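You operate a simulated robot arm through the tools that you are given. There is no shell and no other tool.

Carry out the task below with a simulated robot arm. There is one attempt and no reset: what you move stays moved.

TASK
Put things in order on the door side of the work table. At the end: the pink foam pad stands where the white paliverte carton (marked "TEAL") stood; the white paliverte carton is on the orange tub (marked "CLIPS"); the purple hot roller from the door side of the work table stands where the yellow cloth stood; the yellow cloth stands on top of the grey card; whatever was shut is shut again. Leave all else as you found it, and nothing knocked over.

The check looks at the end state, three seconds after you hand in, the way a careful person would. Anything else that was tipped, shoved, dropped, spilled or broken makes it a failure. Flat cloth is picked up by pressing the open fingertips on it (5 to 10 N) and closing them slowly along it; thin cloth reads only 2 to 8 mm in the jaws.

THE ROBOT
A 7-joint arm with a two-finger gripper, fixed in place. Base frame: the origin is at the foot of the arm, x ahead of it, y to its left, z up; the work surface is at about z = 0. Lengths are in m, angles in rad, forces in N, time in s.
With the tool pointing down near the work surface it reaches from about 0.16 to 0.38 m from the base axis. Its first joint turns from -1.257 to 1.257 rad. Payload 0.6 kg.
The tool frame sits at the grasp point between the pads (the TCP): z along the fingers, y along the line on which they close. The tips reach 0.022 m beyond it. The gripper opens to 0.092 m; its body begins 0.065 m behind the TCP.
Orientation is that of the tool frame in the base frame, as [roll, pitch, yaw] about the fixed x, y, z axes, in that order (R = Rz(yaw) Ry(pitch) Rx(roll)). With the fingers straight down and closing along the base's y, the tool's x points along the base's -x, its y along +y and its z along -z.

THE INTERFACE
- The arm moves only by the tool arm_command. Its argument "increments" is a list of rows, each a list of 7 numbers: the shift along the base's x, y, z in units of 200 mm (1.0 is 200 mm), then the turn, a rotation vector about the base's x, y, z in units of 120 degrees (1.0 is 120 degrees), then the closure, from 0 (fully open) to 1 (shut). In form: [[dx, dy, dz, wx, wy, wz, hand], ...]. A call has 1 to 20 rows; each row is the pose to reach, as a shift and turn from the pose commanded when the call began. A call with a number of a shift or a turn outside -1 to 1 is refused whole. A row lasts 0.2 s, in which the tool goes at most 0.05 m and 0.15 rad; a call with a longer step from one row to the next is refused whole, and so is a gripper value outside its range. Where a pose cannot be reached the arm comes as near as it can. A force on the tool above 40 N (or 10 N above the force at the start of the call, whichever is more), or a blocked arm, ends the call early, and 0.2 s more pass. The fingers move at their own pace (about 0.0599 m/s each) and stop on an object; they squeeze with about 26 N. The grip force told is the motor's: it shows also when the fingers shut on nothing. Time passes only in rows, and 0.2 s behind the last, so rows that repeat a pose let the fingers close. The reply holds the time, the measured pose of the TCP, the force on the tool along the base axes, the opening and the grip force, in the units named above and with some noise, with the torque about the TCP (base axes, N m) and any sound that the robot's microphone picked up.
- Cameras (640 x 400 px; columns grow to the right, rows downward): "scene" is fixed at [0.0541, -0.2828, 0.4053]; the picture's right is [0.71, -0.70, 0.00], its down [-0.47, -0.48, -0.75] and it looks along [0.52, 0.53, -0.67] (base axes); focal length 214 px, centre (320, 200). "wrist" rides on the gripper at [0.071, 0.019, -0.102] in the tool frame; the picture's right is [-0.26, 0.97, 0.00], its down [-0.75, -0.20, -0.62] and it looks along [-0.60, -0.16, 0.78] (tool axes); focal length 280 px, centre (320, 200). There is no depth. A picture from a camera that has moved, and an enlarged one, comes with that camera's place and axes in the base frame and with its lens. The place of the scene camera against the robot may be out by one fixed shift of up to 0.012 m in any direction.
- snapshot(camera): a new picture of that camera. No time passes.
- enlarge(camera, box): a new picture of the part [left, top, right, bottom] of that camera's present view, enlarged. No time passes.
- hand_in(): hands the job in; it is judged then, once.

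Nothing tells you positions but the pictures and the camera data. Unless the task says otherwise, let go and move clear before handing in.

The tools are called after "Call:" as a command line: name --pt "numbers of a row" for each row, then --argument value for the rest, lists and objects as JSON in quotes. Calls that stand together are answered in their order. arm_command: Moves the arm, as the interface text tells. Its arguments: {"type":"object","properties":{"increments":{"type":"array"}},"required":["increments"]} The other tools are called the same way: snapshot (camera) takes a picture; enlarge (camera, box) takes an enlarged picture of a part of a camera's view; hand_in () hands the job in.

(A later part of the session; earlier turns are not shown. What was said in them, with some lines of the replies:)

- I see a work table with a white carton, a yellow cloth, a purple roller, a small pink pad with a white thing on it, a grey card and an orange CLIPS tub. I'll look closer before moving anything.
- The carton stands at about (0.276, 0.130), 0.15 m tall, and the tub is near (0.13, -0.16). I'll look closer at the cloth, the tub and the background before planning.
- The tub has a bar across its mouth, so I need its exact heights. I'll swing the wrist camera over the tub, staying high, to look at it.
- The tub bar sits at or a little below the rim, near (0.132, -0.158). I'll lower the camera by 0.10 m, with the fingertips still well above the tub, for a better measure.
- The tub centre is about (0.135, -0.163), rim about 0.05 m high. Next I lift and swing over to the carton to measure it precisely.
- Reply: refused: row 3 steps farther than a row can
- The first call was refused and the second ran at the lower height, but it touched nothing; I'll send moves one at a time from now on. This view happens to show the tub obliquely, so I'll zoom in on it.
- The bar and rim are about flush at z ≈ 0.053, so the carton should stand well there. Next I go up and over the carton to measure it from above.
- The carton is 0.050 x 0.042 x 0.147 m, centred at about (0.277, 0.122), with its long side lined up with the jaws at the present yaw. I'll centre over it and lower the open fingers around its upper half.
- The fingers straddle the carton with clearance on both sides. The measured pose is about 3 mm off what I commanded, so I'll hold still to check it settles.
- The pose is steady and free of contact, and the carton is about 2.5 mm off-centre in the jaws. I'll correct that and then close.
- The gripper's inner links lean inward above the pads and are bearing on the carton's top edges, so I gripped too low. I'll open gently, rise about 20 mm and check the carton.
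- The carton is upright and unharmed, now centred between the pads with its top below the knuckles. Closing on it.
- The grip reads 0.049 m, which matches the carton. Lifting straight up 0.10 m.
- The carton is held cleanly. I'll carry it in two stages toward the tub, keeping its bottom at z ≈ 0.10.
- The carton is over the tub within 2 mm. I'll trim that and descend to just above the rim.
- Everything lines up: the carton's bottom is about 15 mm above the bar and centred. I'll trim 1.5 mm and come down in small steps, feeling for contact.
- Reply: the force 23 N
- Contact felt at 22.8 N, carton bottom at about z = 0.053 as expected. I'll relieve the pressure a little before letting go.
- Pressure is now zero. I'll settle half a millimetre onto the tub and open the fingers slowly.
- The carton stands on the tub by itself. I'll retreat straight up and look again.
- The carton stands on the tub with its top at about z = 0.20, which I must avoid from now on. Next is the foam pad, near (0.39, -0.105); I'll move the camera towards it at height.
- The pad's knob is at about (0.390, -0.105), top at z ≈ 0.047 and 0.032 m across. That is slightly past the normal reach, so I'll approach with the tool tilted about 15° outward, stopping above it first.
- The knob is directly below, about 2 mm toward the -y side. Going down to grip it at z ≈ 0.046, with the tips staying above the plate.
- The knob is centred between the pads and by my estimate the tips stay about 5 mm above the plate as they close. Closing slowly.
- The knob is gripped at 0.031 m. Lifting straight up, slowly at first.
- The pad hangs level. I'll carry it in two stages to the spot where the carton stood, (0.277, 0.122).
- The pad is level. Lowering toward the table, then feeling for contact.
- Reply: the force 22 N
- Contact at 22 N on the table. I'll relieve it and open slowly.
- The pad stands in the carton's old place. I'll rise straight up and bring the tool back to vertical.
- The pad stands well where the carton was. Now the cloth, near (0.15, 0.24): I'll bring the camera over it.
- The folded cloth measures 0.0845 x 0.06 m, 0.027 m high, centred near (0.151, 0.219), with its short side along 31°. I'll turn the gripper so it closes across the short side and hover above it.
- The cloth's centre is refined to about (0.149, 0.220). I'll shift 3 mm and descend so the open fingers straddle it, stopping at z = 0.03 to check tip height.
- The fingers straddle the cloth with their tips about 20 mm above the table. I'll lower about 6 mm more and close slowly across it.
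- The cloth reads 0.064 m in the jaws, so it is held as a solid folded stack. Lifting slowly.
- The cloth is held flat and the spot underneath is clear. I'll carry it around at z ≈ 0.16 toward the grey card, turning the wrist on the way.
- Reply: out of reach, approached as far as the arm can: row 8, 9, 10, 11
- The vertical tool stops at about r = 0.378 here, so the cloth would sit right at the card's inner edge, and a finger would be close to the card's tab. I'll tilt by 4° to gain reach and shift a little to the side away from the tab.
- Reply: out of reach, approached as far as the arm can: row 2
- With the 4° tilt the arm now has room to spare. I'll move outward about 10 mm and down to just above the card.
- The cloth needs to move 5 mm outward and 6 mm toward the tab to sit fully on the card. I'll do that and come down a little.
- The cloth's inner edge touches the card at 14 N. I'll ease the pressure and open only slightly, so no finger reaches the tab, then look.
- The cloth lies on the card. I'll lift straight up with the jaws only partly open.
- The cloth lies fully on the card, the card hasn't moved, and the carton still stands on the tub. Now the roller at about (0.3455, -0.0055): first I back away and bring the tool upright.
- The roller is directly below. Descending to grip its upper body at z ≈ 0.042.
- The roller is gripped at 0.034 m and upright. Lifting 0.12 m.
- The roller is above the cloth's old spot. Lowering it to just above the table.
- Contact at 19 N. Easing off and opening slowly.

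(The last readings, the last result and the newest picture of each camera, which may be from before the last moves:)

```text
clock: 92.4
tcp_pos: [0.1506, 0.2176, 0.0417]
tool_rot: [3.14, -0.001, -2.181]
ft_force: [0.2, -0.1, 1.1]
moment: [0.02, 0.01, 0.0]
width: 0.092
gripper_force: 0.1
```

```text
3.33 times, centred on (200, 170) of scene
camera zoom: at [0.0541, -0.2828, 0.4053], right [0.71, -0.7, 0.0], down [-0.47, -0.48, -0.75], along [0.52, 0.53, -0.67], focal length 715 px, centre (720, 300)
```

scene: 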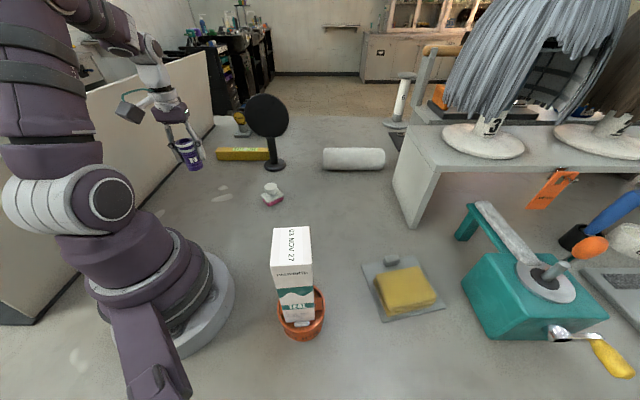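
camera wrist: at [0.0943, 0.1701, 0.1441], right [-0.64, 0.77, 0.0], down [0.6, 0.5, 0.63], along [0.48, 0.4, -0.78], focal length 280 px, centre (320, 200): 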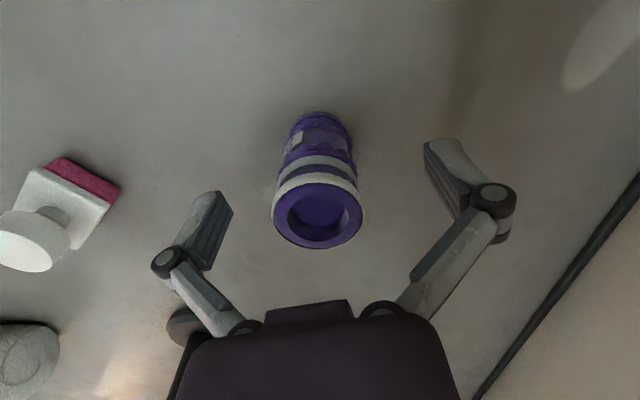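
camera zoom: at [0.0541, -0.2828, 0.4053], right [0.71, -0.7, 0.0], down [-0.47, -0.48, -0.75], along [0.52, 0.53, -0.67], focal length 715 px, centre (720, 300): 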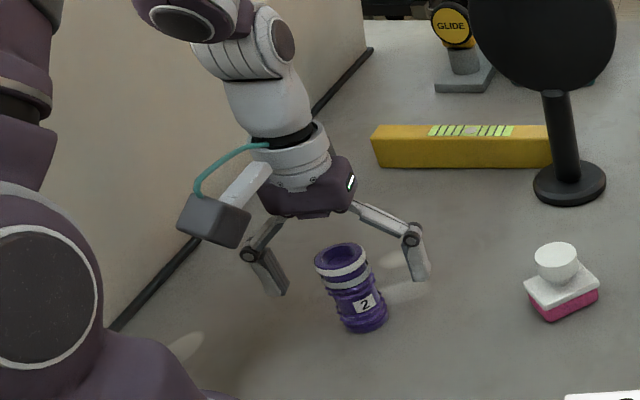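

The roller stands upright in the cloth's old place. Retreating straight up.

Call:
arm_command --pt "0 0 0.05 0 0 0 0" --pt "0 0 0.15 0 0 0 0" --pt "0 0 0.28 0 0 0 0" --pt "0 0 0.42 0 0 0 0" --pt "0 0 0.56 0 0 0 0" --pt "0 0 0.7 0 0 0 0" --pt "0 0 0.85 0 0 0 0" --pt "0 0 1.0 0 0 0 0" --pt "0 0 1.0 0 0 0 0"

Call:
snapshot --camera "wrist"

Call:
snapshot --camera "scene"

```text
clock: 94.4
tcp_pos: [0.1465, 0.2164, 0.2423]
tool_rot: [3.14, 0.0, -2.183]
ft_force: [0.8, 0.0, 0.5]
moment: [0.04, 0.0, 0.0]
width: 0.0922
gripper_force: 0.0
```

```text
taken
camera wrist: at [0.0919, 0.1702, 0.3453], right [-0.64, 0.77, 0.0], down [0.6, 0.5, 0.63], along [0.48, 0.4, -0.78], focal length 280 px, centre (320, 200)
```

wrist: 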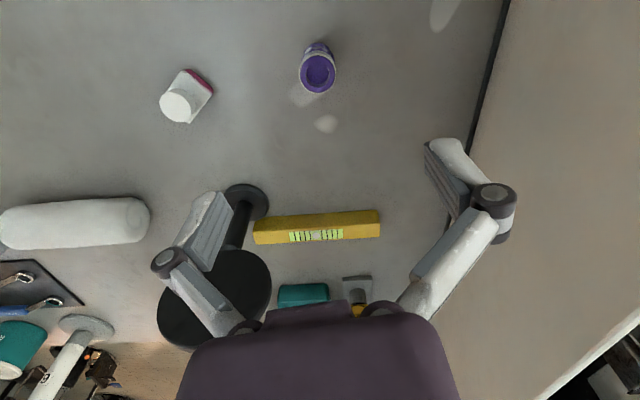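

```text
taken
```

scene: 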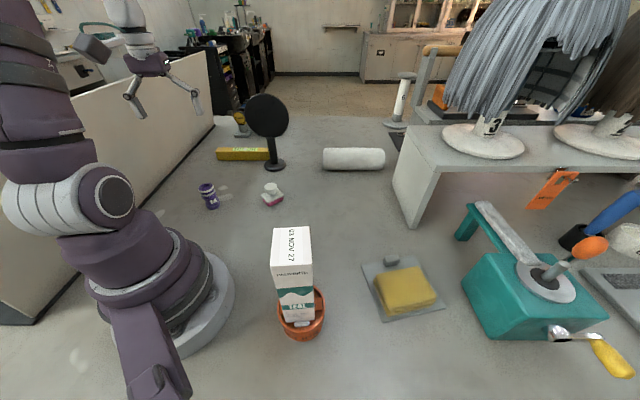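

Call:
enlarge --camera "scene" --box '[180, 160, 300, 235]'

Call:
enlarge --camera "scene" --box '[250, 210, 460, 350]'

Call:
enlarge --camera "wrist" --box '[140, 20, 360, 150]'

```text
5.33 times, centred on (240, 198) of scene
camera zoom: at [0.0541, -0.2828, 0.4053], right [0.71, -0.7, 0.0], down [-0.47, -0.48, -0.75], along [0.52, 0.53, -0.67], focal length 1144 px, centre (747, 213)
```

zoom: 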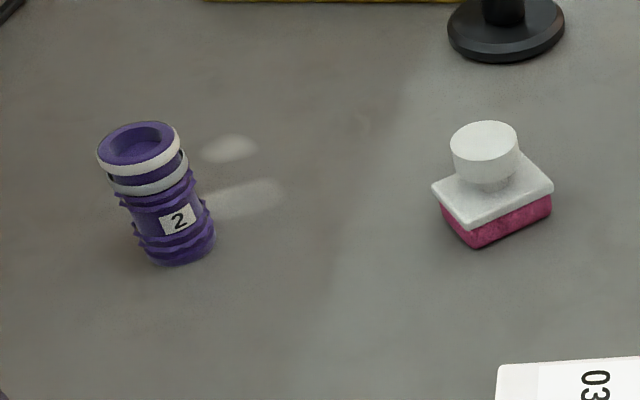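

```text
2.86 times, centred on (355, 280) of scene
camera zoom: at [0.0541, -0.2828, 0.4053], right [0.71, -0.7, 0.0], down [-0.47, -0.48, -0.75], along [0.52, 0.53, -0.67], focal length 613 px, centre (220, -29)
```

zoom: 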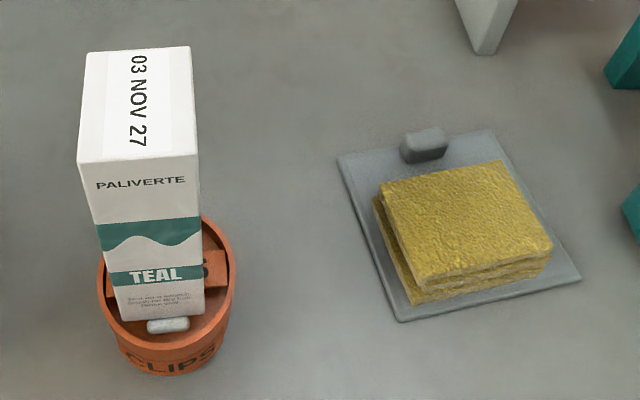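

```text
2.91 times, centred on (250, 85) of wrist
camera zoom: at [0.0919, 0.1702, 0.3453], right [-0.64, 0.77, 0.0], down [0.6, 0.5, 0.63], along [0.48, 0.4, -0.78], focal length 816 px, centre (524, 534)
```

zoom: 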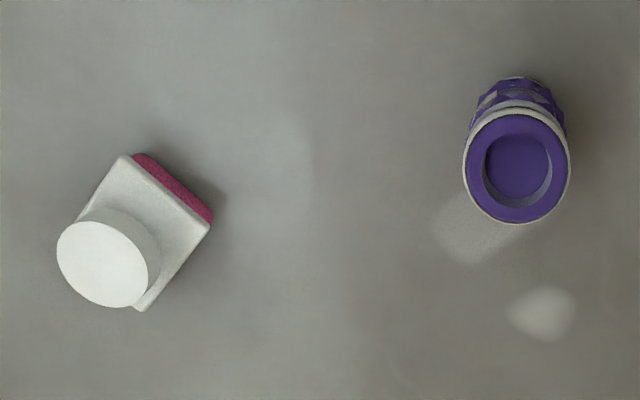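

All four items are in place: the carton stands on the tub, the pad is where the carton was, the cloth lies on the grey card, and the roller stands where the cloth was. Nothing else has moved, I opened nothing, and the gripper is empty and well clear, so I'm handing in.

Call:
hand_in

```text
The job is handed in.
```

I finished all four moves and handed the job in; I haven't been told the result of the check.

- **White paliverte carton:** it stands upright on the orange CLIPS tub. My first grip was too low and pressed on its top edges, so I let go and gripped higher. It looked undamaged.
- **Pink foam pad:** it stands where the carton stood, within a few millimetres by the camera.
- **Yellow cloth:** it lies folded and fully on the grey card, clear of the card's tab.
- **Purple hot roller (marked "2"):** it stands upright where the cloth stood, within about 5 mm.

In the last pictures the tub and card had not moved and nothing was knocked over. I opened nothing, so there was nothing to shut again. The gripper is empty and well clear of everything.
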